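You operate a simulated robot arm through the tools that you are given. There is no shell and no other tool.

Carry out the task below with a simulated robot arm. There is one attempt and no reset: what you move stays moved.

## Task
Stop the freezer alarm and switch on fast freeze.
Fine: shelf pushed in, door closed, alarm button pushed.

The check looks at the end state, three seconds after you hand in, the way a careful person would. Anything else that was tipped, shoved, dropped, spilled or broken makes it a failure.

## Robot
A 7-joint arm with a two-finger parallel gripper, fixed in place. Base frame: the origin is at the foot of the arm, x ahead of it, y to its left, z up. Readings come in cm, rad, newtons and seconds.
Its first joint turns from -2.304 to 2.304 rad. Payload 3.91 kg.
The TCP is the grasp point between the finger pads, 3 cm short of the fingertips. In the tool frame z runs along the fingers and y along their closing line. The gripper opens to 11 cm. The fingers are 2 cm wide and 1 cm thick; the gripper's body (4.8 by 11.2 cm) begins 5.5 cm behind the TCP.
Orientation is that of the tool frame in the base frame, as a unit quaternion [x, y, z, w]. With the fingers straight down and closing along the base's y, the tool's x points along the base's -x, its y along +y and its z along -z.

## Interface
- The arm moves only by the tool nudge_tool. Its argument "motion" is a list that holds one entry, the list of rows, each a list of 7 numbers: the shift along the base's x, y, z in cm, then the turn, a rotation vector about the base's x, y, z in degrees, then the opening, from 0 (shut) to 1 (fully open). In form: [[[tx, ty, tz, ax, ay, az, fingers], ...]]. A call has 1 to 20 rows; each row is the pose to reach, as a shift and turn from the pose commanded when the call began. Each row takes 0.2 s and may step no farther than 5 cm and 0.15 rad from the row before; otherwise, or with a gripper value out of range, the whole call is refused. Where a pose cannot be reached the arm comes as near as it can. A force on the tool above 40 N (or 10 N above the force at the start of the call, whichever is more), or a blocked arm, ends the call early, and 0.2 s more pass. The fingers move at their own pace (about 10.8 cm/s each) and stop on an object; they squeeze with about 26 N. The grip force told is the motor's: it shows also when the fingers shut on nothing. Time passes only in rows, and 0.2 s behind the last, so rows that repeat a pose let the fingers close. The reply holds the time, the measured pose of the TCP, the force on the tool along the base axes, the opening and the grip force, in the units named above and with some noise, with the torque about the TCP (base axes, N m) and any sound that the robot's microphone picked up, and new pictures: "views" is both (left out), scene, wrist or none.
- Cameras (640 x 400 px; columns grow to the right, rows downward): "scene" is fixed at [40.09, -50.01, 148.1]; the picture's right is [0.85, -0.53, 0.00], its down [-0.19, -0.30, -0.94] and it looks along [0.50, 0.79, -0.35] (base axes); focal length 305 px, centre (320, 200). "wrist" rides on the gripper at [7.2, 1.7, -10.3] in the tool frame; the picture's right is [-0.23, 0.97, 0.00], its down [-0.76, -0.18, -0.62] and it looks along [-0.61, -0.14, 0.78] (tool axes); focal length 222 px, centre (320, 200).
- pixel_to_xyz(camera, pixels): for up to 12 pixels [column, row] of the newest picture of that camera ("zoom" is the newest enlarged one), the place [x, y, z] in the base frame of the surface seen there, good to about 0.3 cm. The clock stands still meanwhile.
- inspect(camera, box): a new picture of the part [left, top, right, bottom] of that camera's present view, enlarged. The clock stands still meanwhile.
- finish_job(): hands the job in; it is judged then, once.

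Open the gripper and draw the arm clear of the work before you hand the job in, unless the task says otherwise.

The tools are called after "Request:" as a command line: name --argument value ..., lists and objects as JSON in quotes. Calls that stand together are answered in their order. nudge_tool: Moves the arm, as the interface text tells. Its arguments: {"type":"object","properties":{"motion":{"type":"array"},"views":{"type":"string","enum":["both","scene","wrist","none"]}},"required":["motion"]} The other tools are called the same way: pixel_to_xyz (camera, pixels) gives the place of the surface under pixels of a picture; inspect (camera, box) takes an enlarged picture of a part of a camera's view; finish_job () hands the job in.

At the start:

```text
time: 0.0
position: [69.87, 9.71, 138.39]
orientation: [0.0, 1.0, 0.0, 0.0]
wrist_force: [-0.3, 0.0, -1.0]
wrist_torque: [-0.03, 0.01, 0.02]
width: 11.0
grip_force: 0.1
```

scene: 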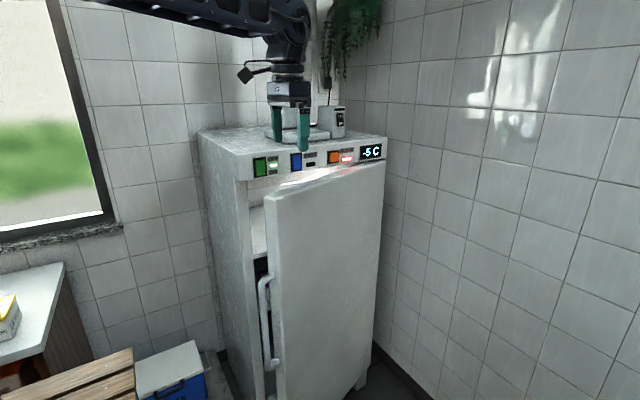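
wrist: 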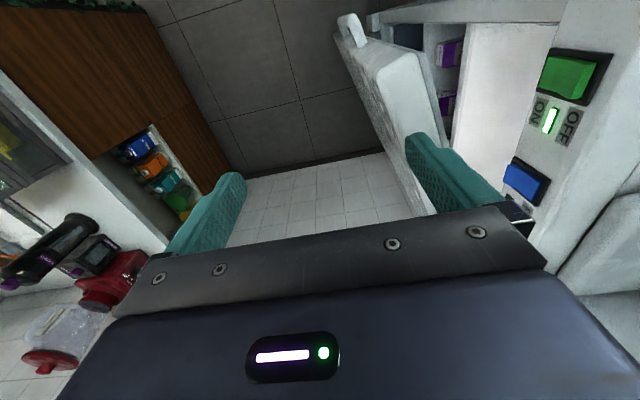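

I see the freezer with its door ajar and panel buttons green (~260,166), blue (~297,162) and orange (~335,157) in the scene picture. I'll look closer at the panel and the door gap.

Request:
inspect --camera "scene" --box '[190, 90, 400, 220]'

Request:
inspect --camera "scene" --box '[200, 170, 400, 400]'

Request:
inspect --camera "wrist" --box '[320, 0, 640, 220]'

Request:
pixel_to_xyz --camera "scene" --pixels '[[260, 166], [273, 164], [297, 162], [309, 158], [334, 158], [347, 157], [371, 152], [270, 195], [380, 165], [265, 290], [255, 230], [198, 133]]'

```text
3.05 times, centred on (295, 155) of scene
```

zoom: 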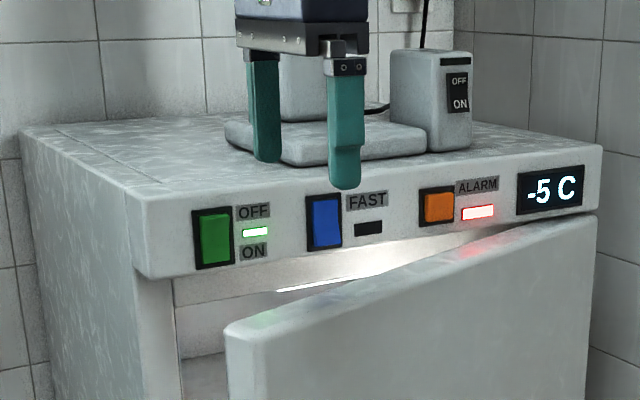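

```text
1.74 times, centred on (300, 285) of scene
```

zoom: 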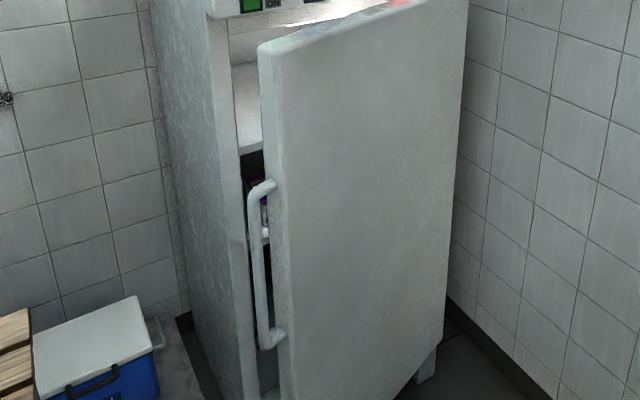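

```text
1.82 times, centred on (480, 110) of wrist
```

zoom: 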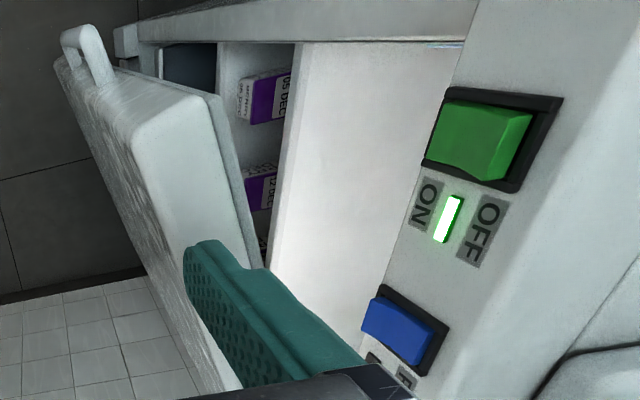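

```text
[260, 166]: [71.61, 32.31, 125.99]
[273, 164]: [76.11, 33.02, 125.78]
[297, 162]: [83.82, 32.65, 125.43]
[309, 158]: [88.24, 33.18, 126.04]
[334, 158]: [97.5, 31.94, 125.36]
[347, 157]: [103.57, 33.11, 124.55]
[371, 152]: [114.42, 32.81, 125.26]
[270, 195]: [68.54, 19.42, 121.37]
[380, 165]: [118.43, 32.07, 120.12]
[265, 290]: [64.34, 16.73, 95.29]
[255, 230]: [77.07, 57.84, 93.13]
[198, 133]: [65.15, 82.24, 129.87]
```

The panel front lies near y≈32.5 at z≈125, with FAST at x≈84 and ALARM at x≈97.5; the door's free edge is near (68, 19). I'll turn the tool to point at the freezer (+y), camera above, staying clear in front, so I can look inside.

Request:
nudge_tool --motion '[[[-1, -1, 0, 4.6, 4.6, -4.6, 1], [-2, -2, 0, 9.2, 9.2, -9.2, 1], [-3, -3, 0, 13.8, 13.8, -13.8, 1], [-4, -4, 0, 18.4, 18.4, -18.4, 1], [-5, -5, 0, 23, 23, -23, 1], [-6, -6, 0, 27.6, 27.6, -27.6, 1], [-7, -7, 0, 32.2, 32.2, -32.2, 1], [-8, -8, 0, 36.8, 36.8, -36.8, 1], [-9, -9, 0, 41.4, 41.4, -41.4, 1], [-10, -10, 0, 46, 46, -46, 1], [-10, -11, 0, 50.6, 50.6, -50.6, 1], [-10, -12, 0, 55.2, 55.2, -55.2, 1], [-10, -13, 0, 59.8, 59.8, -59.8, 1], [-10, -14, 0, 64.4, 64.4, -64.4, 1], [-10, -14, 0, 69.28, 69.28, -69.28, 1]]]'

```text
time: 3.2
position: [59.8, -4.29, 138.31]
orientation: [-0.5, -0.5, -0.5, 0.5]
wrist_force: [0.1, 0.1, -0.6]
wrist_torque: [0.03, 0.02, 0.01]
width: 10.99
grip_force: 0.1
```

scene: 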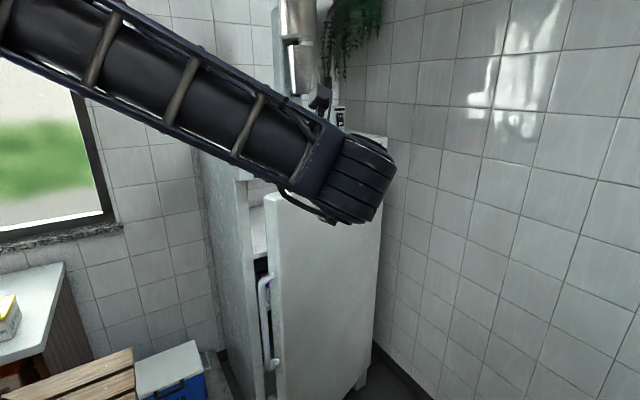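
wrist: 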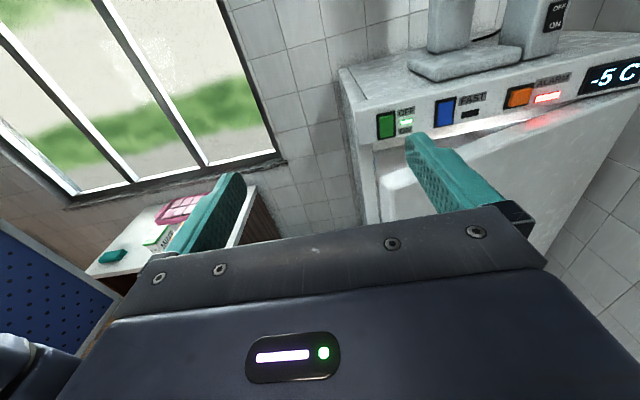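

The tool now points at the freezer. I'll check the positions of nearby obstacles (bench ~(90,375), cooler ~(170,365), table ~(30,300)) and the door edge before lowering.

Request:
pixel_to_xyz --camera "scene" --pixels '[[110, 365], [170, 365], [30, 300], [262, 283], [270, 360], [263, 262], [260, 290], [262, 230], [265, 320], [275, 200], [244, 200], [252, 300]]'

Request:
inspect --camera "scene" --box '[230, 180, 310, 400]'

```text
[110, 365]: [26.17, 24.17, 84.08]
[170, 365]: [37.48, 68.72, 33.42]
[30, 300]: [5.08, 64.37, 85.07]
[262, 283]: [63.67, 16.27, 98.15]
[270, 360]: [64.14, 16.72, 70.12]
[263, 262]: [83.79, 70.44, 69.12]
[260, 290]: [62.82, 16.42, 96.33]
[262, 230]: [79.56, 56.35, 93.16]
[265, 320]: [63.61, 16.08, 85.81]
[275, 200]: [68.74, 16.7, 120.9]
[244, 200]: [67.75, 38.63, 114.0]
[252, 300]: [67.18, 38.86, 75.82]
```

```text
1.82 times, centred on (270, 290) of scene
```

zoom: 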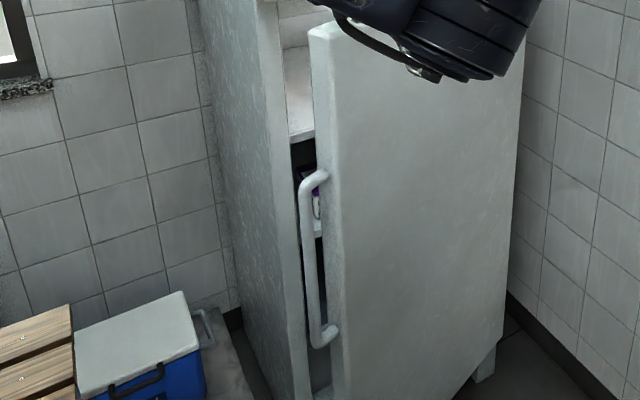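

The handle stands at about (63.5, 16.4) from z≈70 to 98, with the slatted top at z≈84 on the left. I'll move left and lower a little, with the tool turned toward the gap, to look inside the freezer.

Request:
nudge_tool --motion '[[[-3, 0, -4, 0, 0, -8, 1], [-6, 0, -8, 0, 0, -16, 1], [-9, 0, -12, 0, 0, -24, 1], [-12, 0, -15, 0, 0, -32, 1], [-15, 0, -18, 0, 0, -40, 1], [-18, 0, -20, 0, 0, -40, 1]]]'

```text
time: 4.6
position: [51.7, -11.58, 127.68]
orientation: [0.641, 0.299, 0.64, -0.299]
wrist_force: [0.1, 0.4, 0.1]
wrist_torque: [0.03, 0.0, 0.01]
width: 11.01
grip_force: 0.1
out of reach, approached as far as the arm can: row 4, 5, 6
```

scene: 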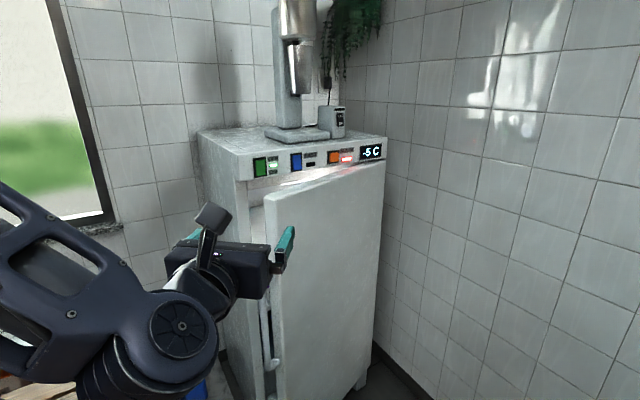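
wrist: 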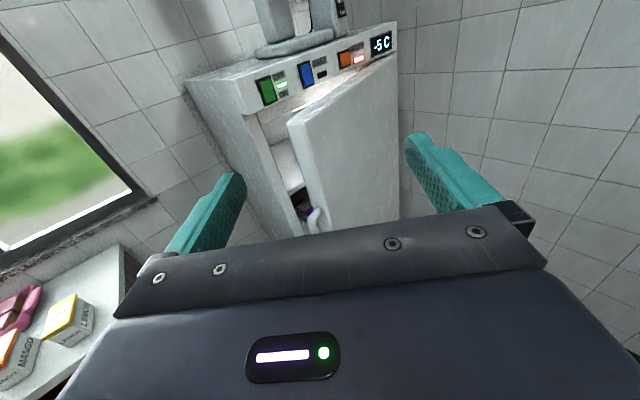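

The arm stopped at a reach limit but the wrist view now shows the opening around (300,190). I'll enlarge it.

Request:
inspect --camera "wrist" --box '[230, 60, 400, 240]'

Request:
pixel_to_xyz --camera "wrist" --pixels '[[285, 160], [290, 185], [303, 203], [315, 218], [300, 130], [270, 140], [295, 195], [390, 200], [268, 170]]'

```text
2.22 times, centred on (315, 150) of wrist
```

zoom: 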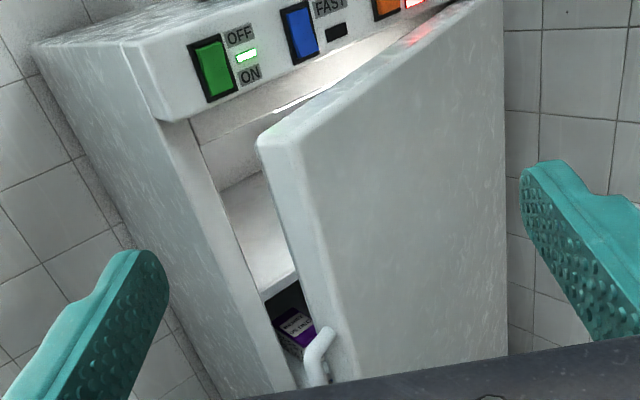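

```text
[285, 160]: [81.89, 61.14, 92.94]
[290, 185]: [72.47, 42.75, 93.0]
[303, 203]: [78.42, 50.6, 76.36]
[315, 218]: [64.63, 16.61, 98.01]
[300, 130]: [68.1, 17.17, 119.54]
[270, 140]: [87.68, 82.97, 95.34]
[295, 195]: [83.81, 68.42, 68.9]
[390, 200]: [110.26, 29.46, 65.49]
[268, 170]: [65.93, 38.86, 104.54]
```

The inside shows a shelf top at z≈93 and a purple box on a lower level (~(303,203)), but the door hides what sticks out. I'll turn the tool to point down with the closing line along x and the camera on the near side, so I can hook the door's top edge from inside and swing it open.

Request:
nudge_tool --motion '[[[0.86, 0.72, 0.65, 1.99, 5.48, -5.48, 0.5], [1.72, 1.44, 1.3, 3.98, 10.96, -10.96, 0.2], [2.58, 2.16, 1.95, 5.97, 16.44, -16.44, 0], [3.44, 2.88, 2.6, 7.96, 21.92, -21.92, 0], [4.3, 3.6, 3.25, 9.95, 27.4, -27.4, 0], [5.16, 4.32, 3.9, 11.94, 32.88, -32.88, 0], [6.02, 5.04, 4.55, 13.93, 38.36, -38.36, 0], [6.88, 5.76, 5.2, 15.92, 43.84, -43.84, 0], [7.74, 6.48, 5.85, 17.91, 49.32, -49.32, 0], [8.6, 7.2, 6.5, 19.9, 54.8, -54.8, 0], [9.46, 7.92, 7.15, 21.89, 60.28, -60.28, 0], [10.32, 8.64, 7.8, 23.88, 65.76, -65.76, 0], [11.18, 9.36, 8.45, 25.87, 71.24, -71.24, 0], [12.04, 10.08, 9.1, 27.86, 76.72, -76.72, 0], [12.9, 10.8, 9.75, 29.85, 82.2, -82.2, 0], [13.76, 11.52, 10.4, 31.84, 87.68, -87.68, 0], [14.62, 12.24, 11.05, 33.83, 93.16, -93.16, 0], [15.48, 12.96, 11.7, 35.82, 98.64, -98.64, 0], [16.34, 13.68, 12.35, 37.8, 104.1, -104.1, 0]]]'

```text
time: 8.6
position: [49.36, -15.0, 130.97]
orientation: [0.739, -0.673, 0.005, 0.012]
wrist_force: [0.1, 1.1, -0.3]
wrist_torque: [-0.02, 0.02, 0.01]
width: 0.01
grip_force: 26.4
out of reach, approached as far as the arm can: row 2, 13, 14, 15, 16, 17, 18, 19
```

scene: 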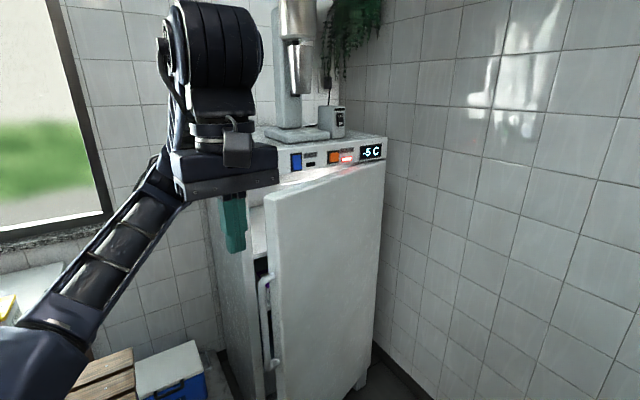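
wrist: 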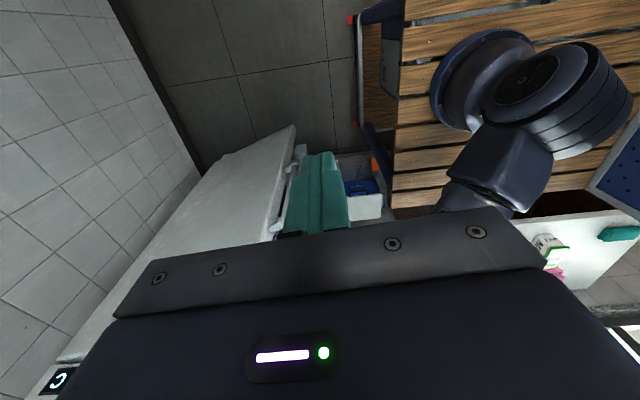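

The tool points down now (fingers shut) but the arm lagged behind in position, at (49,-15,131). I'll try shifting toward (62, 3, 138) to see whether it can move in this posture.

Request:
nudge_tool --motion '[[[3, 3, 1, 0, 0, 0, 0], [6, 6, 2, 0, 0, 0, 0], [9, 9, 4, 0, 0, 0, 0], [12, 12, 6, 0, 0, 0, 0]]]' --views "scene"

```text
time: 9.6
position: [49.29, -14.97, 130.87]
orientation: [0.739, -0.673, 0.007, 0.012]
wrist_force: [0.1, -0.5, -0.2]
wrist_torque: [0.01, 0.01, 0.02]
width: 0.02
grip_force: 25.7
out of reach, approached as far as the arm can: row 1, 2, 3, 4
```

scene: 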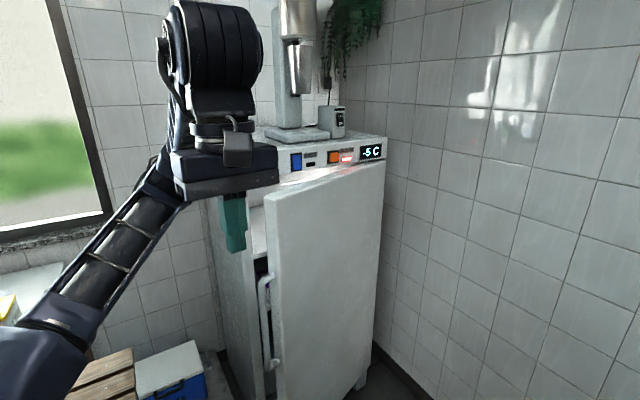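

The arm is stuck at a wrist joint limit (I wound the last joint the long way). I'll unwind by turning +z, toward the starting orientation, while lifting slightly away from the freezer.

Request:
nudge_tool --motion '[[[0, 0, 0.5, 0, 0, 8, 0], [0, 0, 1, 0, 0, 16, 0], [0, 0, 1.5, 0, 0, 24, 0], [0, 0, 2, 0, 0, 32, 0], [0, 0, 2.5, 0, 0, 40, 0], [1, 1, 3, 0, 0, 48, 0], [2, 2, 3.5, 0, 0, 56, 0], [3, 3, 4, 0, 0, 64, 0], [4, 4, 4.5, 0, 0, 72, 0], [5, 5, 5, 0, 0, 80, 0], [6, 6, 5.5, 0, 0, 88, 0], [7, 7, 6, 0, 0, 96, 0], [8, 8, 6.5, 0, 0, 104, 0], [9, 9, 7, 0, 0, 112, 0], [10, 10, 7.5, 0, 0, 120, 0], [11, 11, 8, 0, 0, 128, 0], [12, 12, 8, 0, 0, 136, 0]]]' --views "scene"

```text
time: 13.2
position: [61.45, -3.15, 139.5]
orientation: [0.9, 0.435, 0.014, -0.001]
wrist_force: [-0.8, 0.1, -0.2]
wrist_torque: [-0.04, -0.02, -0.01]
width: 0.02
grip_force: 26.3
```

scene: 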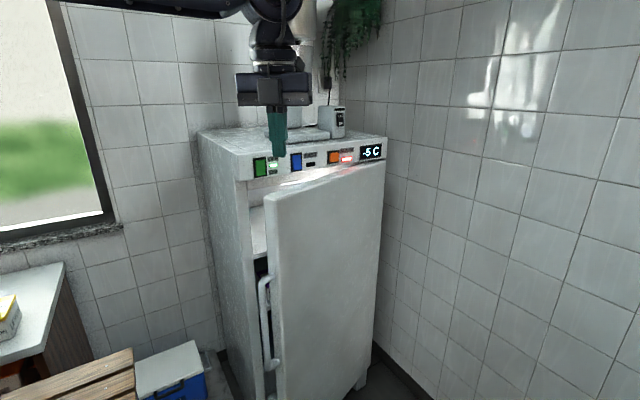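

It moves freely again. I'll continue unwinding to the starting orientation.

Request:
nudge_tool --motion '[[[0.2, 0.2, 0, -0.12, 0, 8.03, 0], [0.4, 0.4, 0, -0.25, 0, 16.06, 0], [0.6, 0.6, 0, -0.37, 0, 24.09, 0], [0.8, 0.8, 0, -0.5, 0, 32.1, 0], [1, 1, 0, -0.62, 0, 40.1, 0], [1.2, 1.2, 0, -0.75, 0, 48.2, 0], [1.4, 1.4, 0, -0.87, 0, 56.2, 0], [1.6, 1.6, 0, -1, 0, 64.2, 0], [1.8, 1.8, 0, -1.12, 0, 72.2, 0], [2, 2, 0, -1.25, 0, 80.3, 0], [2.2, 2.2, 0, -1.37, 0, 88.3, 0], [2.4, 2.4, 0, -1.5, 0, 96.3, 0], [2.6, 2.6, 0, -1.62, 0, 104.3, 0], [2.8, 2.8, 0, -1.75, 0, 112.4, 0], [3, 3, 0, -1.87, 0, 120.4, 0], [3, 3, 0, -2, 0, 128.4, 0]]]' --views "none"

Request:
nudge_tool --motion '[[[0, 0, 0, 0, 0, 8.2, 0], [0, 0, 0, 0, 0, 16.4, 0], [0, 0, 0, 0, 0, 24.5, 0], [0, 0, 0, 0, 0, 32.7, 0], [0, 0, 0, 0, 0, 40.9, 0], [0, 0, 0, 0, 0, 49.1, 0], [0, 0, 0, 0, 0, 57.3, 0], [0, 0, 0, 0, 0, 65.5, 0], [0, 0, 0, 0, 0, 73.6, 0], [0, 0, 0, 0, 0, 81.8, 0], [0, 0, 0, 0, 0, 90, 0]]]'

```text
time: 16.6
position: [64.44, -0.18, 139.49]
orientation: [0.001, 1.0, -0.001, -0.001]
wrist_force: [0.6, 0.0, -0.1]
wrist_torque: [-0.04, -0.02, 0.03]
width: 0.01
grip_force: 26.0
```

```text
time: 19.0
position: [64.33, -0.18, 139.37]
orientation: [0.707, -0.707, 0.003, -0.001]
wrist_force: [-0.1, -0.3, -0.4]
wrist_torque: [0.0, -0.03, 0.02]
width: 0.0
grip_force: 25.7
```

scene: 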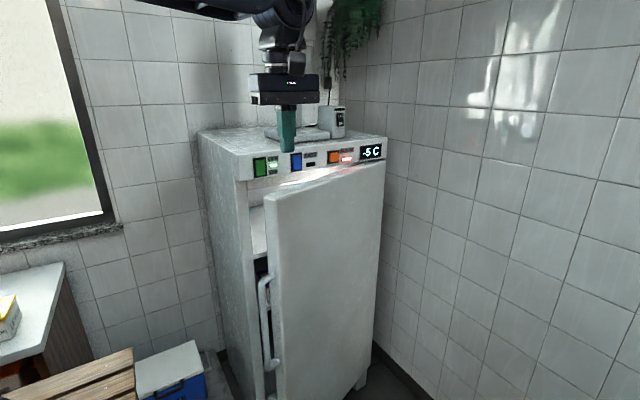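
wrist: 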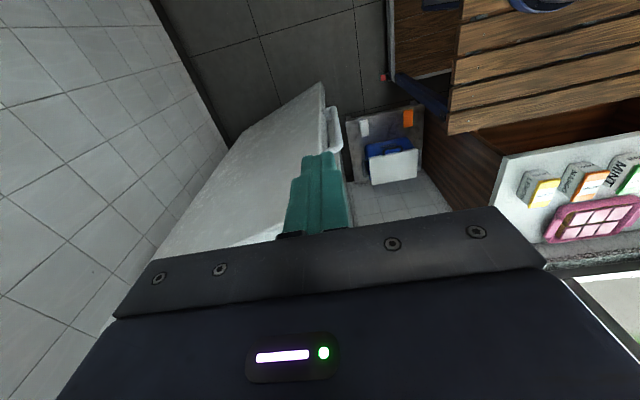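

The tool is down with the camera on the near side. I'll measure the door's top edge and the panel before going in above the gap.

Request:
inspect --camera "scene" --box '[235, 140, 395, 240]'

Request:
pixel_to_xyz --camera "scene" --pixels '[[268, 194], [275, 190], [285, 186], [300, 182], [330, 174], [360, 166], [380, 162], [250, 180], [290, 172], [266, 200], [380, 200], [290, 230]]'

```text
4.00 times, centred on (315, 190) of scene
```

zoom: 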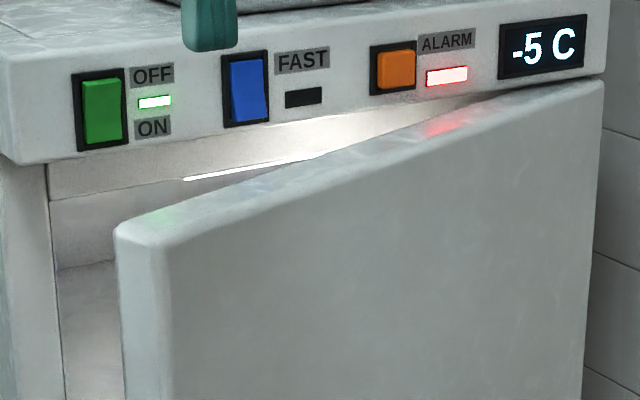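

```text
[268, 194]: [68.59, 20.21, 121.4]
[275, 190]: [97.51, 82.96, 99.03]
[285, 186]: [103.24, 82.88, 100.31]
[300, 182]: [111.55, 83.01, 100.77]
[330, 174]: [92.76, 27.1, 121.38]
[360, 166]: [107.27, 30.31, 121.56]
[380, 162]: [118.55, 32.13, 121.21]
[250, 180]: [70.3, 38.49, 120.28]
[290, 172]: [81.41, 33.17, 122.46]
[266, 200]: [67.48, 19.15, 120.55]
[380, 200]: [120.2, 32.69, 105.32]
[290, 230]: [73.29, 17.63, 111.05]
```

Door top is z≈121.4, its inner face near y≈23 at x=71, and the panel face is at y≈32.5. I'll move above the gap at (71, 27) and then partway down.

Request:
nudge_tool --motion '[[[1.1, 4.5, 0, 0, 0, 0, 0], [2.2, 9, 0, 0, 0, 0, 0], [3.3, 13.5, 0, 0, 0, 0, 0], [4.4, 18, 0, 0, 0, 0, 0], [5.5, 22.5, 0, 0, 0, 0, 0], [6.7, 26.7, 0, 0, 0, 0, 0], [6.7, 26.7, -4, 0, 0, 0, 0], [6.7, 26.7, -8, 0, 0, 0, 0], [6.7, 26.7, -11, 0, 0, 0, 0]]]'

```text
time: 21.0
position: [70.87, 26.62, 128.42]
orientation: [-0.706, 0.708, -0.002, 0.002]
wrist_force: [0.4, 0.0, 1.2]
wrist_torque: [-0.03, -0.02, 0.01]
width: 0.0
grip_force: 26.3
```

scene: 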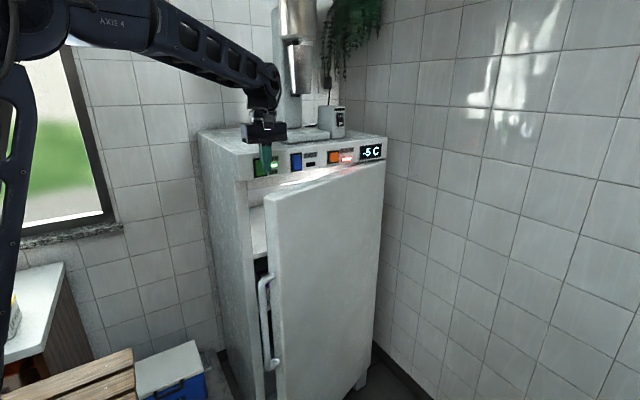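
wrist: 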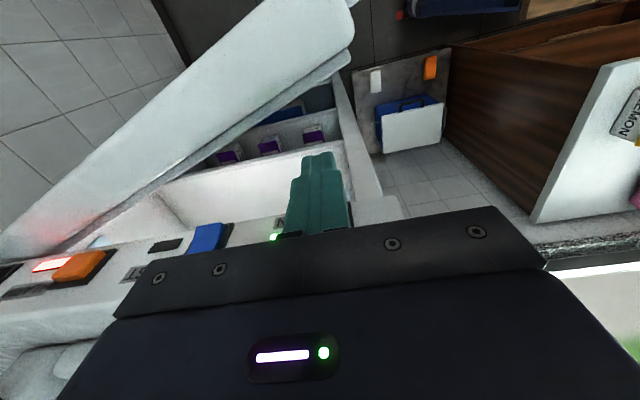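

The fingers hang above the gap between door and panel. I'll enlarge the wrist view to see the inside (around (270,140)) and measure a few points.

Request:
inspect --camera "wrist" --box '[120, 0, 420, 240]'

Request:
pixel_to_xyz --camera "wrist" --pixels '[[335, 62], [345, 35], [300, 75], [250, 105], [313, 133], [270, 147], [230, 155], [320, 100], [320, 118], [300, 125], [280, 165], [365, 150]]'

```text
1.67 times, centred on (270, 120) of wrist
```

zoom: 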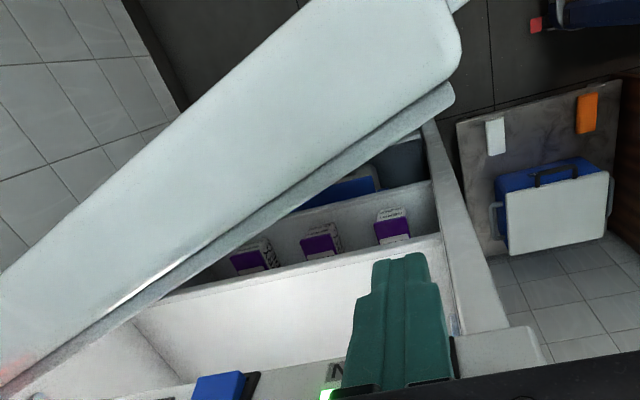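

```text
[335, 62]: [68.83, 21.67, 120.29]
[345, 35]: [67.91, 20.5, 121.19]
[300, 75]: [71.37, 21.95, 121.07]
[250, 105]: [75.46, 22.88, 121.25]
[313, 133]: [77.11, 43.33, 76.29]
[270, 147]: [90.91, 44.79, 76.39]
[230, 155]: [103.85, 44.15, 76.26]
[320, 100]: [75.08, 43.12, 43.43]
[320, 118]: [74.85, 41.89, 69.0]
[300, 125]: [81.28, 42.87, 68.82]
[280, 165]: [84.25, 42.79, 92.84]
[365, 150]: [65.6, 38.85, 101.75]
```

The door's inner top edge is around (69–75, 22–23, 121). The shelves' fronts seen so far are near y≈43; the lowest part is still hidden. I'll lower the shut fingers behind the door's top edge.

Request:
nudge_tool --motion '[[[0, 0.3, -3.5, 0, 0, 0, 0], [0, 0.3, -7, 0, 0, 0, 0], [0, 0.3, -10, 0, 0, 0, 0], [0, -1.2, -10, 0, 0, 0, 0], [0, -2.5, -10, 0, 0, 0, 0]]]'

```text
time: 22.2
position: [71.15, 24.08, 118.41]
orientation: [-0.706, 0.708, -0.002, 0.001]
wrist_force: [-0.2, 0.0, 0.1]
wrist_torque: [-0.02, 0.0, 0.01]
width: 0.0
grip_force: 25.9
```

scene: 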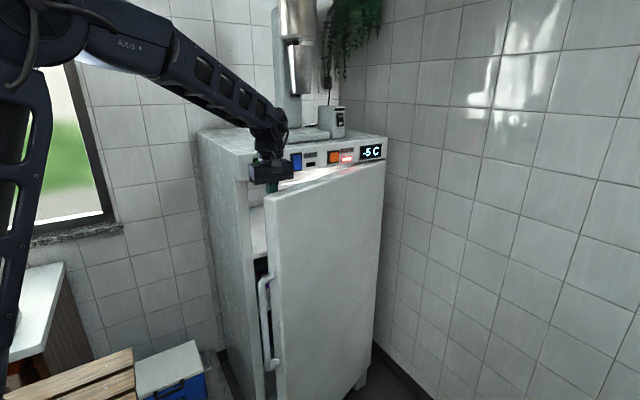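
wrist: 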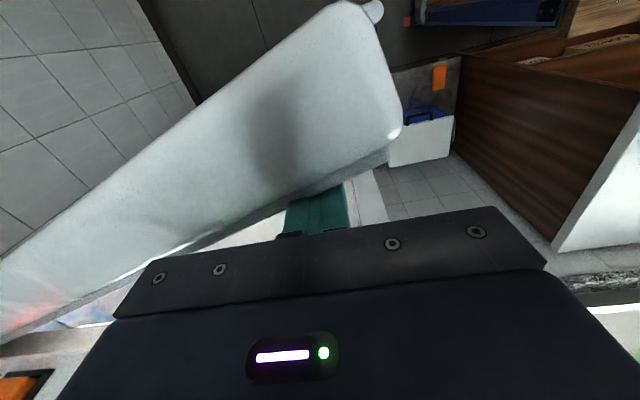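

The fingers sit just behind the door. I'll pull along the hinge arc to swing the door open part way.

Request:
nudge_tool --motion '[[[0.7, -2.5, 0, 0, 0, 0, 0], [1.5, -5, 0, 0, 0, 0, 0], [2.45, -7.4, 0, 0, 0, 0, 0], [3.55, -9.7, 0, 0, 0, 0, 0], [4.75, -12, 0, 0, 0, 0, 0], [6.05, -14.2, 0, 0, 0, 0, 0], [7.45, -16.4, 0, 0, 0, 0, 0], [9, -18.45, 0, 0, 0, 0, 0]]]'

```text
time: 24.0
position: [80.02, 5.57, 118.4]
orientation: [-0.706, 0.709, -0.002, 0.001]
wrist_force: [-0.1, 0.3, 0.0]
wrist_torque: [-0.03, 0.01, 0.0]
width: 0.02
grip_force: 26.2
```

scene: 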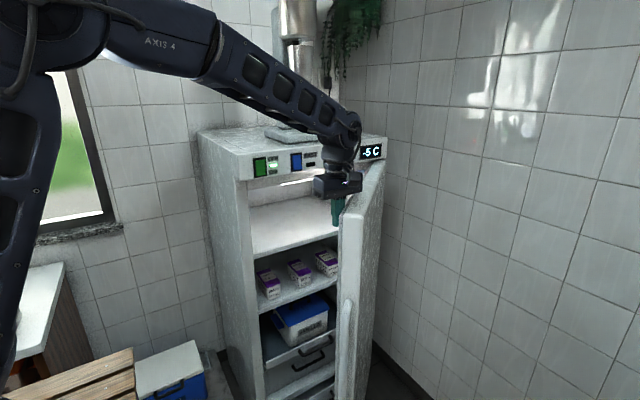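
wrist: 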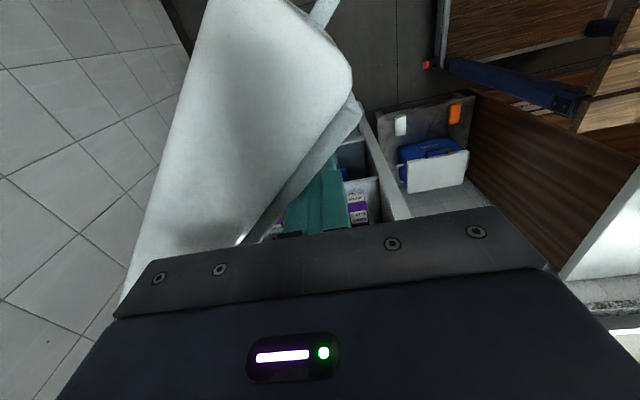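

The door swings freely and the inside is visible: shelf with purple boxes, a blue-lidded box below at ~(300,320). I'll enlarge and measure.

Request:
inspect --camera "scene" --box '[235, 190, 375, 400]'

Request:
pixel_to_xyz --camera "scene" --pixels '[[290, 248], [325, 238], [285, 300], [320, 285], [275, 362], [330, 340], [300, 357], [320, 360], [300, 325], [280, 385], [265, 375], [300, 380]]'

```text
1.90 times, centred on (305, 295) of scene
```

zoom: 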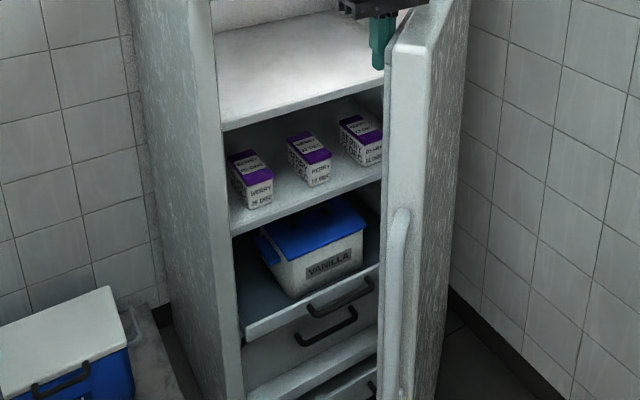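

```text
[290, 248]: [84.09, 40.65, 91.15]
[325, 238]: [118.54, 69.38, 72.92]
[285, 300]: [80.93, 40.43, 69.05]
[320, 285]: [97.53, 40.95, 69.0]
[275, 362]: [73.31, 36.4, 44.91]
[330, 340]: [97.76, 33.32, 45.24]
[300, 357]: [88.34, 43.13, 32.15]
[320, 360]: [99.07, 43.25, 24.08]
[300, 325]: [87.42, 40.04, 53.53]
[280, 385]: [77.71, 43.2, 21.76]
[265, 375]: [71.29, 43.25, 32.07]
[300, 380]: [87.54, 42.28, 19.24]
```

A tray with the VANILLA box protrudes around (73–98, 33–36, 45). I'll enlarge this lower area further.

Request:
inspect --camera "scene" --box '[250, 280, 350, 400]'

Request:
inspect --camera "wrist" --box '[300, 80, 480, 240]'

```text
3.33 times, centred on (300, 340) of scene
```

zoom: 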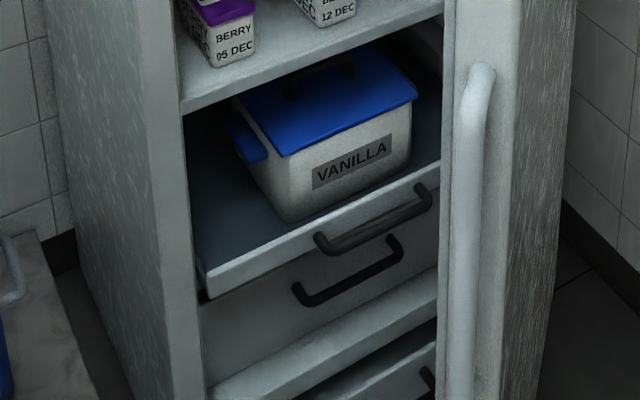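

```text
2.50 times, centred on (390, 160) of wrist
```

zoom: 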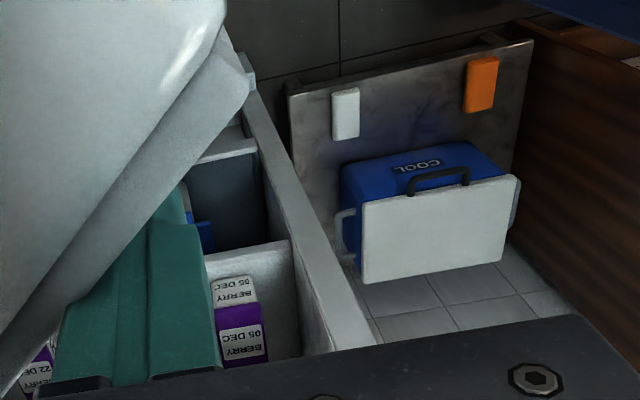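

The protruding tray (handle at the front, VANILLA box on it) is at z≈44, quite low. I'll measure the tray front and handle in the zoom as well as some points on the arm to judge reach.

Request:
inspect --camera "scene" --box '[250, 300, 350, 400]'

Request:
pixel_to_xyz --camera "scene" --pixels '[[282, 361], [281, 367], [300, 356], [314, 350], [322, 344], [313, 355], [301, 352], [330, 345], [25, 110], [10, 300], [60, 30], [317, 378]]'

Request:
pixel_to_xyz --camera "zoom" --pixels '[[210, 230], [300, 195], [400, 155], [325, 180], [375, 155], [425, 135], [430, 145], [350, 180], [400, 190], [410, 320], [320, 320], [428, 315]]'

```text
4.00 times, centred on (300, 350) of scene
```

zoom: 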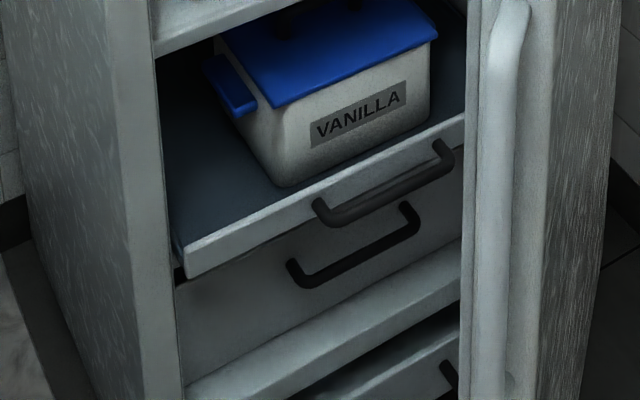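

```text
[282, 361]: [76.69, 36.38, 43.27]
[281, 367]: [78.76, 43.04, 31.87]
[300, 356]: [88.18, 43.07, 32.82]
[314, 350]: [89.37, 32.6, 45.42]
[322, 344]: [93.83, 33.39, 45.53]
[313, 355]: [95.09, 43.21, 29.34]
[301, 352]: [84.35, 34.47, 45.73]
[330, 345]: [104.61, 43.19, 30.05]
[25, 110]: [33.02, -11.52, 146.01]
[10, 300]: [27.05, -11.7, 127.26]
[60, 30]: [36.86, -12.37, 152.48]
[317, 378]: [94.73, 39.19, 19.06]
```

```text
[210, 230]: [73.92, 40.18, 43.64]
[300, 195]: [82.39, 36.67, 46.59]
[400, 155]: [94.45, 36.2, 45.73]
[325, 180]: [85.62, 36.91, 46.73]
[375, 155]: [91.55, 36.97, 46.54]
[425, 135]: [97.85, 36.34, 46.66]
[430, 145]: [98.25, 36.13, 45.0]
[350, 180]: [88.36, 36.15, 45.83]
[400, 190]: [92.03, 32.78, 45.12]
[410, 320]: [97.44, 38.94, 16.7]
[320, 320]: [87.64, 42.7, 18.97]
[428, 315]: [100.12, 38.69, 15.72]
```

The tray front is at y≈36.3 and its handle bar at y≈32.6, z≈45 (x 84–97), while the drawer below is flush at y≈43.2. I'll swing the door further open to get clear access.

Request:
nudge_tool --motion '[[[1.65, -1.95, 0, 0, 0, 0, 0], [3.4, -3.9, 0, 0, 0, 0, 0], [5.25, -5.7, 0, 0, 0, 0, 0], [7.15, -7.4, 0, 0, 0, 0, 0], [9.15, -9, 0, 0, 0, 0, 0], [11.25, -10.5, 0, 0, 0, 0, 0], [13.45, -11.9, 0, 0, 0, 0, 0], [15.85, -13.1, 0, 0, 0, 0, 0], [18.2, -14.3, 0, 0, 0, 0, 0]]]'

```text
time: 26.0
position: [98.27, -8.64, 118.42]
orientation: [-0.706, 0.708, -0.002, 0.0]
wrist_force: [-0.4, -0.2, 1.1]
wrist_torque: [-0.02, -0.04, 0.02]
width: 0.0
grip_force: 26.3
```

scene: 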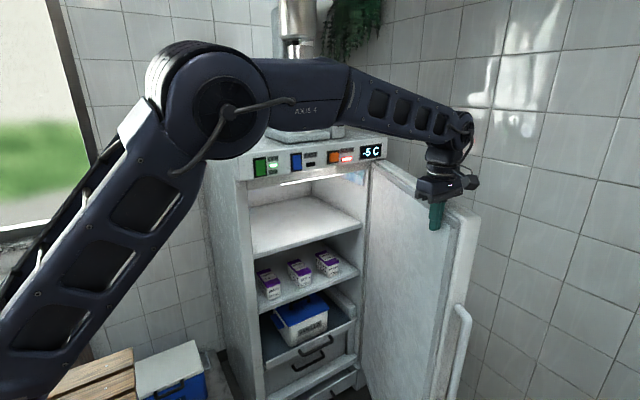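
wrist: 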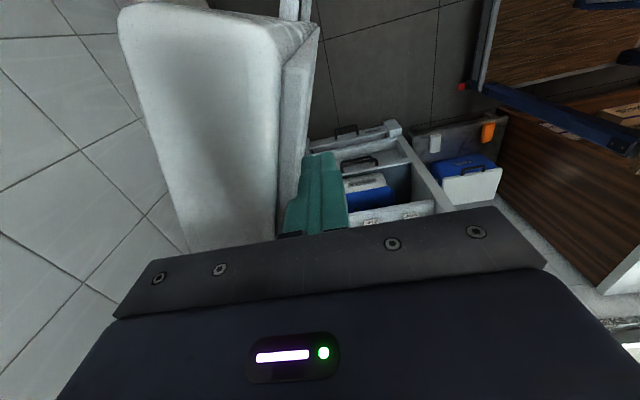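

The door is now wide open. I'll enlarge the inside and the lower drawers once more.

Request:
inspect --camera "scene" --box '[240, 280, 400, 400]'

Request:
inspect --camera "wrist" --box '[300, 90, 480, 230]'

Request:
pixel_to_xyz --camera "scene" --pixels '[[320, 350], [350, 330], [300, 352], [340, 325], [345, 340], [300, 390], [350, 370], [355, 380], [330, 385], [390, 250], [460, 280], [445, 220]]'

```text
3.33 times, centred on (320, 340) of scene
```

zoom: 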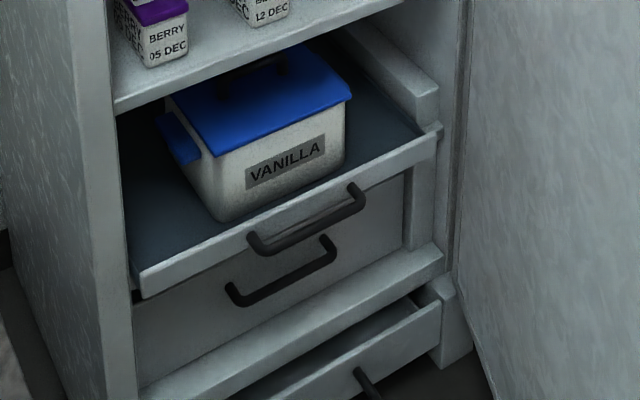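

```text
2.86 times, centred on (390, 160) of wrist
```

zoom: 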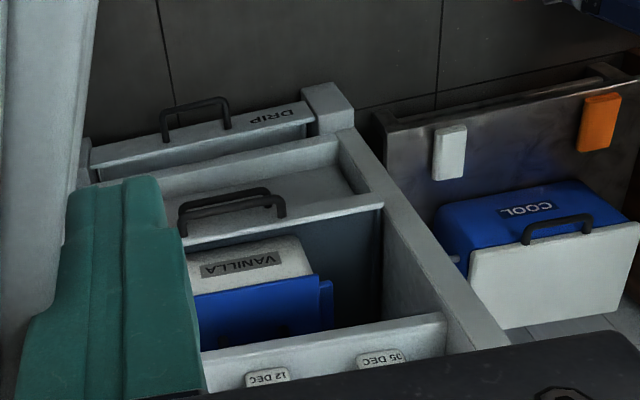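

```text
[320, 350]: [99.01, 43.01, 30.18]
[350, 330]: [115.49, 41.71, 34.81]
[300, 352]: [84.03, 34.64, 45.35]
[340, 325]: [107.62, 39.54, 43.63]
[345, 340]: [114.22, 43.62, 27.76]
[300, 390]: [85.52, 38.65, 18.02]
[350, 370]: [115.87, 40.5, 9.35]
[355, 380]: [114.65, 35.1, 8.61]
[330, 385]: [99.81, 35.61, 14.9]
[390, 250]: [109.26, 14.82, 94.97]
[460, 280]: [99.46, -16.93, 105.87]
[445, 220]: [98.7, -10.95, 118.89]
```

The lowest "DRIP" drawer sits below the cabinet; the tray with VANILLA is what blocks the door. I'll measure arm, trolley and door-bottom points to judge whether I can reach down to z≈45.

Request:
pixel_to_xyz --camera "scene" --pixels '[[220, 105], [60, 250], [10, 350], [300, 100], [460, 130], [440, 395], [395, 395], [370, 380], [85, 385], [130, 355], [465, 390], [440, 350]]'

Request:
pixel_to_xyz --camera "wrist" --pixels '[[600, 40], [500, 10], [540, 110], [600, 100], [600, 180], [300, 30], [310, 10], [350, 128], [370, 127], [330, 143], [395, 128], [380, 155]]'

```text
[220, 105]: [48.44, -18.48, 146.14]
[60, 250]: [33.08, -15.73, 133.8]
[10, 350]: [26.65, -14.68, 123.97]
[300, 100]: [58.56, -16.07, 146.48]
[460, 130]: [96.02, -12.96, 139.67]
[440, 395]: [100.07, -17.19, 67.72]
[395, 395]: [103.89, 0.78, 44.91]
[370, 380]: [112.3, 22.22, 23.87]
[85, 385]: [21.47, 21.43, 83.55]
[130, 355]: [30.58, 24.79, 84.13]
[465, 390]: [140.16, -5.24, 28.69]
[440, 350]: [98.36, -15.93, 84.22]
```

```text
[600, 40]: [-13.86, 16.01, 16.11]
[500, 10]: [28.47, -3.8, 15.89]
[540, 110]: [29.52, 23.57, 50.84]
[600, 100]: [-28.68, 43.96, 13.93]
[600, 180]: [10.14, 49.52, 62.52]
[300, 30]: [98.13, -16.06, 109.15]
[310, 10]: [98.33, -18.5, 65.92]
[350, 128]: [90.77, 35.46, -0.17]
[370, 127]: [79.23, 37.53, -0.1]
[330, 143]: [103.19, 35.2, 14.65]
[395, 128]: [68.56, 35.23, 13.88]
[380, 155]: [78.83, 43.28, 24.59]
```

Floor is z=0, trolley top z≈84 ends near x≈31, so the arm should be able to reach down in front of the freezer. I'll draw the fingers left off the door, then descend while pitching the tool forward.

Request:
nudge_tool --motion '[[[-3, 1.5, 0, 0, 0, 0, 0], [-6, 3, 0, 0, 0, 0, 0], [-8, 5, -2, 0, 0, 0, 0], [-8, 7, -6, 5, 0, 0, 0], [-8, 9, -10, 10, 0, 0, 0], [-8, 11, -14, 15, 0, 0, 0], [-8, 13, -18, 20, 0, 0, 0], [-8, 15, -22, 25, 0, 0, 0], [-8, 16, -26, 30, 0, 0, 0], [-8, 16.5, -30, 35, 0, 0, 0]]]'

```text
time: 28.2
position: [90.3, 7.55, 88.68]
orientation: [-0.674, 0.675, 0.213, 0.214]
wrist_force: [-0.6, 1.6, 0.3]
wrist_torque: [-0.07, -0.05, 0.01]
width: 0.0
grip_force: 26.0
```

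scene: 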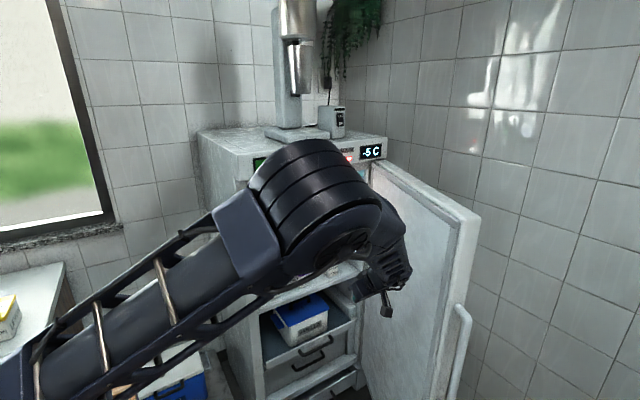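
wrist: 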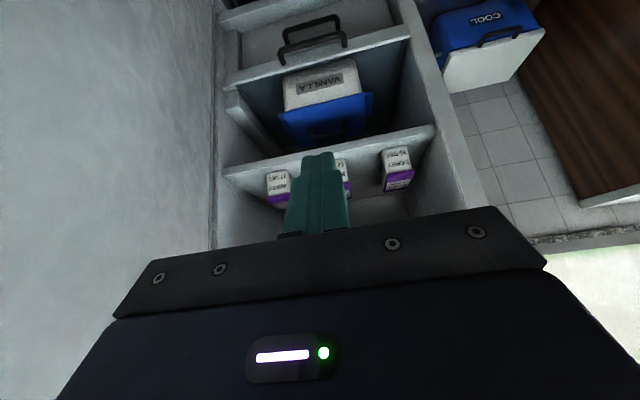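

Descending works; the wrist view shows the tray handle at ~(315,35) in line with the fingers. I'll continue down to about z≈58 with a 50° pitch.

Request:
nudge_tool --motion '[[[0, 1, -3.5, 3, 0, 0, 0], [0, 2, -7, 6, 0, 0, 0], [0, 3, -10.5, 9, 0, 0, 0], [0, 4, -14, 12, 0, 0, 0], [0.2, 5.5, -17.5, 15, 0, 0, 0], [0.2, 7, -21, 15, 0, 0, 0], [0.2, 8.5, -24.5, 15, 0, 0, 0], [0.2, 10, -28, 15, 0, 0, 0], [0.2, 11.5, -31, 15, 0, 0, 0]]]'

```text
time: 30.2
position: [90.51, 19.2, 57.6]
orientation: [-0.639, 0.643, 0.298, 0.299]
wrist_force: [0.6, -0.7, -0.5]
wrist_torque: [0.02, 0.02, 0.05]
width: 0.02
grip_force: 26.1
```

scene: 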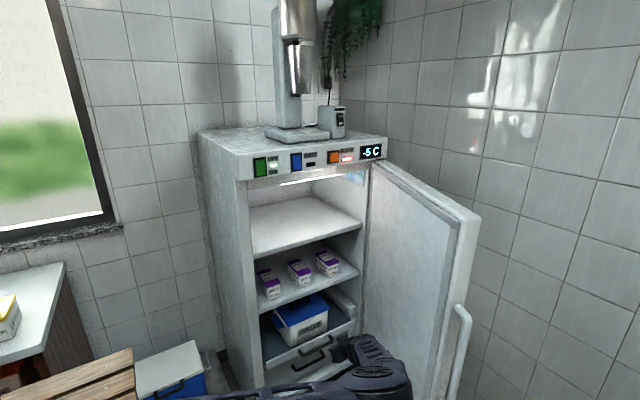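
wrist: 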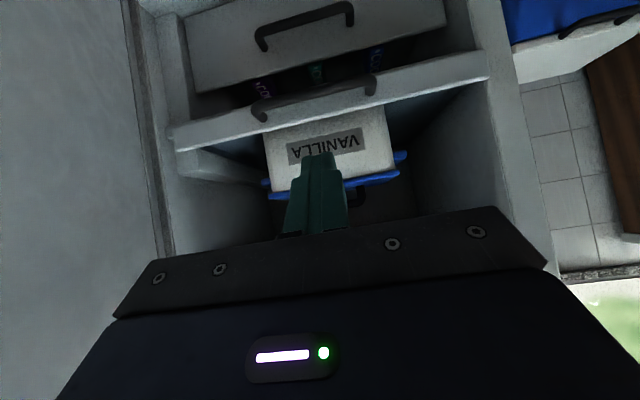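

I'm in front of the tray; its handle appears at ~(315,98) in the wrist view. I'll measure the handle bar and tray front precisely.

Request:
inspect --camera "wrist" --box '[150, 0, 520, 220]'

Request:
pixel_to_xyz --camera "wrist" --pixels '[[264, 112], [315, 99], [368, 86], [290, 107], [340, 93], [315, 115], [220, 132], [420, 85], [185, 140], [480, 65], [256, 40], [350, 10]]'

```text
1.73 times, centred on (335, 110) of wrist
```

zoom: 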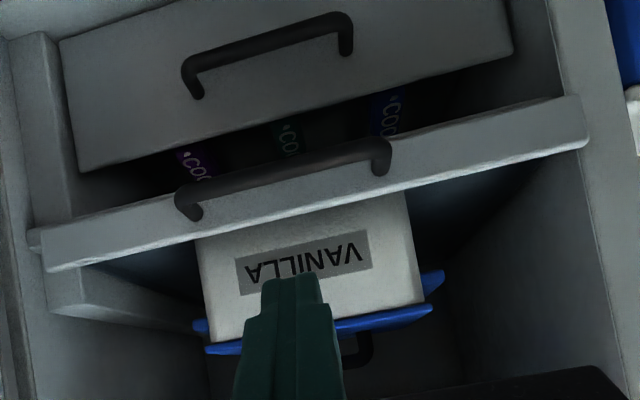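

```text
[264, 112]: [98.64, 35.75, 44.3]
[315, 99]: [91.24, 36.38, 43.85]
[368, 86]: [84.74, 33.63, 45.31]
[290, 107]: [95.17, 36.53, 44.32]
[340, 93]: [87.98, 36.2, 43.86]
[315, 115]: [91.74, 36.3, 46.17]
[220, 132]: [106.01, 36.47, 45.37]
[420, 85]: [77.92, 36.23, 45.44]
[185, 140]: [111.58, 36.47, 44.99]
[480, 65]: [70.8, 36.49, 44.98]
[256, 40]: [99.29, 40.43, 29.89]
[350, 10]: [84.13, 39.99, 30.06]
```

The tray front lies at y≈36.4, x 70.5–112, with its handle bar centred at x≈91.5 (bar about y 33, z 45). I'll line up with the bar and push it slowly in +y with the shut fingertips.

Request:
nudge_tool --motion '[[[0.5, 2, -3.5, 0, 0, 0, 0], [1, 4, -7, 0, 0, 0, 0], [1, 6, -10.4, 0, 0, 0, 0], [1, 8, -10.4, 0, 0, 0, 0], [1, 9.5, -10.4, 0, 0, 0, 0], [1, 10.5, -10.4, 0, 0, 0, 0], [1, 11.2, -10.4, 0, 0, 0, 0], [1, 11.9, -10.4, 0, 0, 0, 0], [1, 12.6, -10.4, 0, 0, 0, 0]]]'

```text
time: 32.2
position: [91.57, 31.92, 47.17]
orientation: [-0.64, 0.642, 0.299, 0.299]
wrist_force: [0.1, -0.8, 0.1]
wrist_torque: [-0.04, 0.02, -0.01]
width: 0.01
grip_force: 26.4
```

scene: 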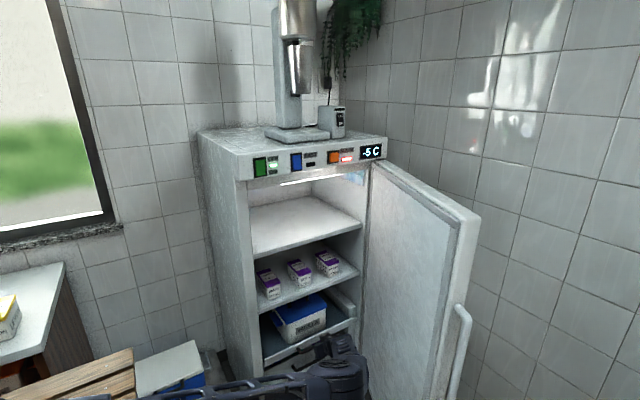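
wrist: 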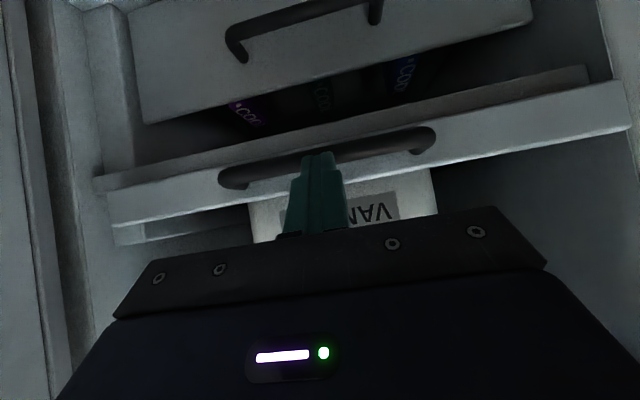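

No force yet; I'll check closely where the fingertips are relative to the bar (around (320,150)).

Request:
inspect --camera "wrist" --box '[210, 100, 450, 250]'

Request:
inspect --camera "scene" --box '[240, 280, 400, 400]'

Request:
pixel_to_xyz --camera "wrist" --pixels '[[240, 179], [270, 169], [360, 151], [400, 142], [200, 200], [480, 140], [318, 160], [150, 212]]'

```text
2.67 times, centred on (330, 175) of wrist
```

zoom: 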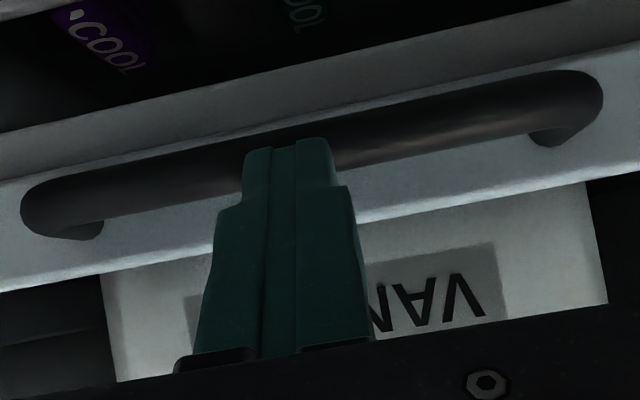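

```text
3.33 times, centred on (320, 340) of scene
```

zoom: 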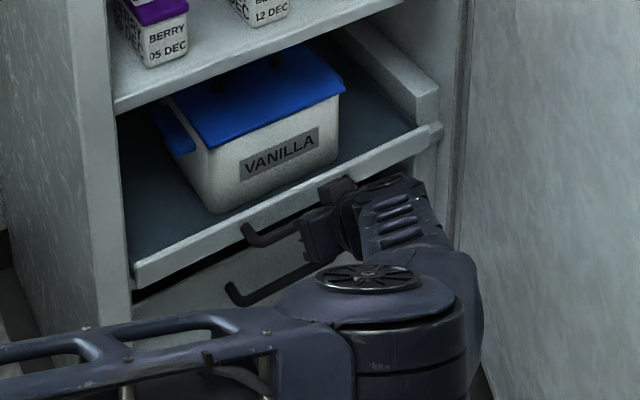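

```text
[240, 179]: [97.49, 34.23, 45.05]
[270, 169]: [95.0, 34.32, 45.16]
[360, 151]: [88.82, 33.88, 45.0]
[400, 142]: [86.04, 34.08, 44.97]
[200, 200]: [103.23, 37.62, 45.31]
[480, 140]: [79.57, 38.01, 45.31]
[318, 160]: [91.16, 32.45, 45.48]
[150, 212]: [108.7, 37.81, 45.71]
```

The tray is moving easily (front now y≈37.8). I'll keep pushing slowly until it stops.

Request:
nudge_tool --motion '[[[0, 0.6, 0, 0, 0, 0, 0], [0, 1.2, 0, 0, 0, 0, 0], [0, 1.8, 0, 0, 0, 0, 0], [0, 2.4, 0, 0, 0, 0, 0], [0, 3, 0, 0, 0, 0, 0], [0, 3.5, 0, 0, 0, 0, 0], [0, 4, 0, 0, 0, 0, 0], [0, 4.4, 0, 0, 0, 0, 0], [0, 4.8, 0, 0, 0, 0, 0]]]'

```text
time: 34.2
position: [91.44, 36.92, 47.03]
orientation: [-0.64, 0.643, 0.298, 0.299]
wrist_force: [0.0, -0.5, 1.0]
wrist_torque: [0.04, 0.0, -0.02]
width: 0.0
grip_force: 26.3
```

scene: 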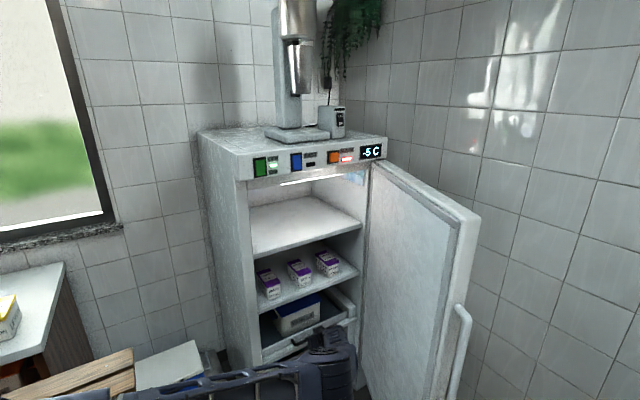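
wrist: 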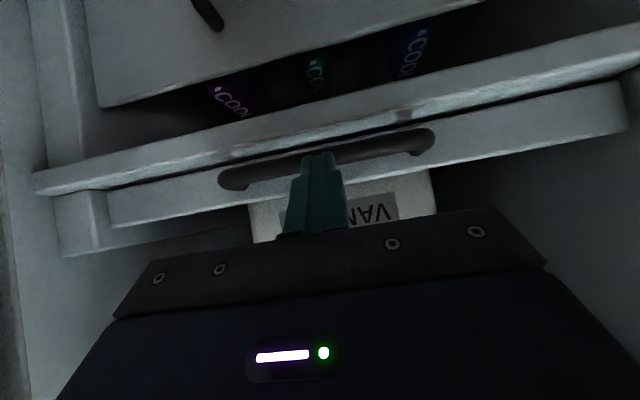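

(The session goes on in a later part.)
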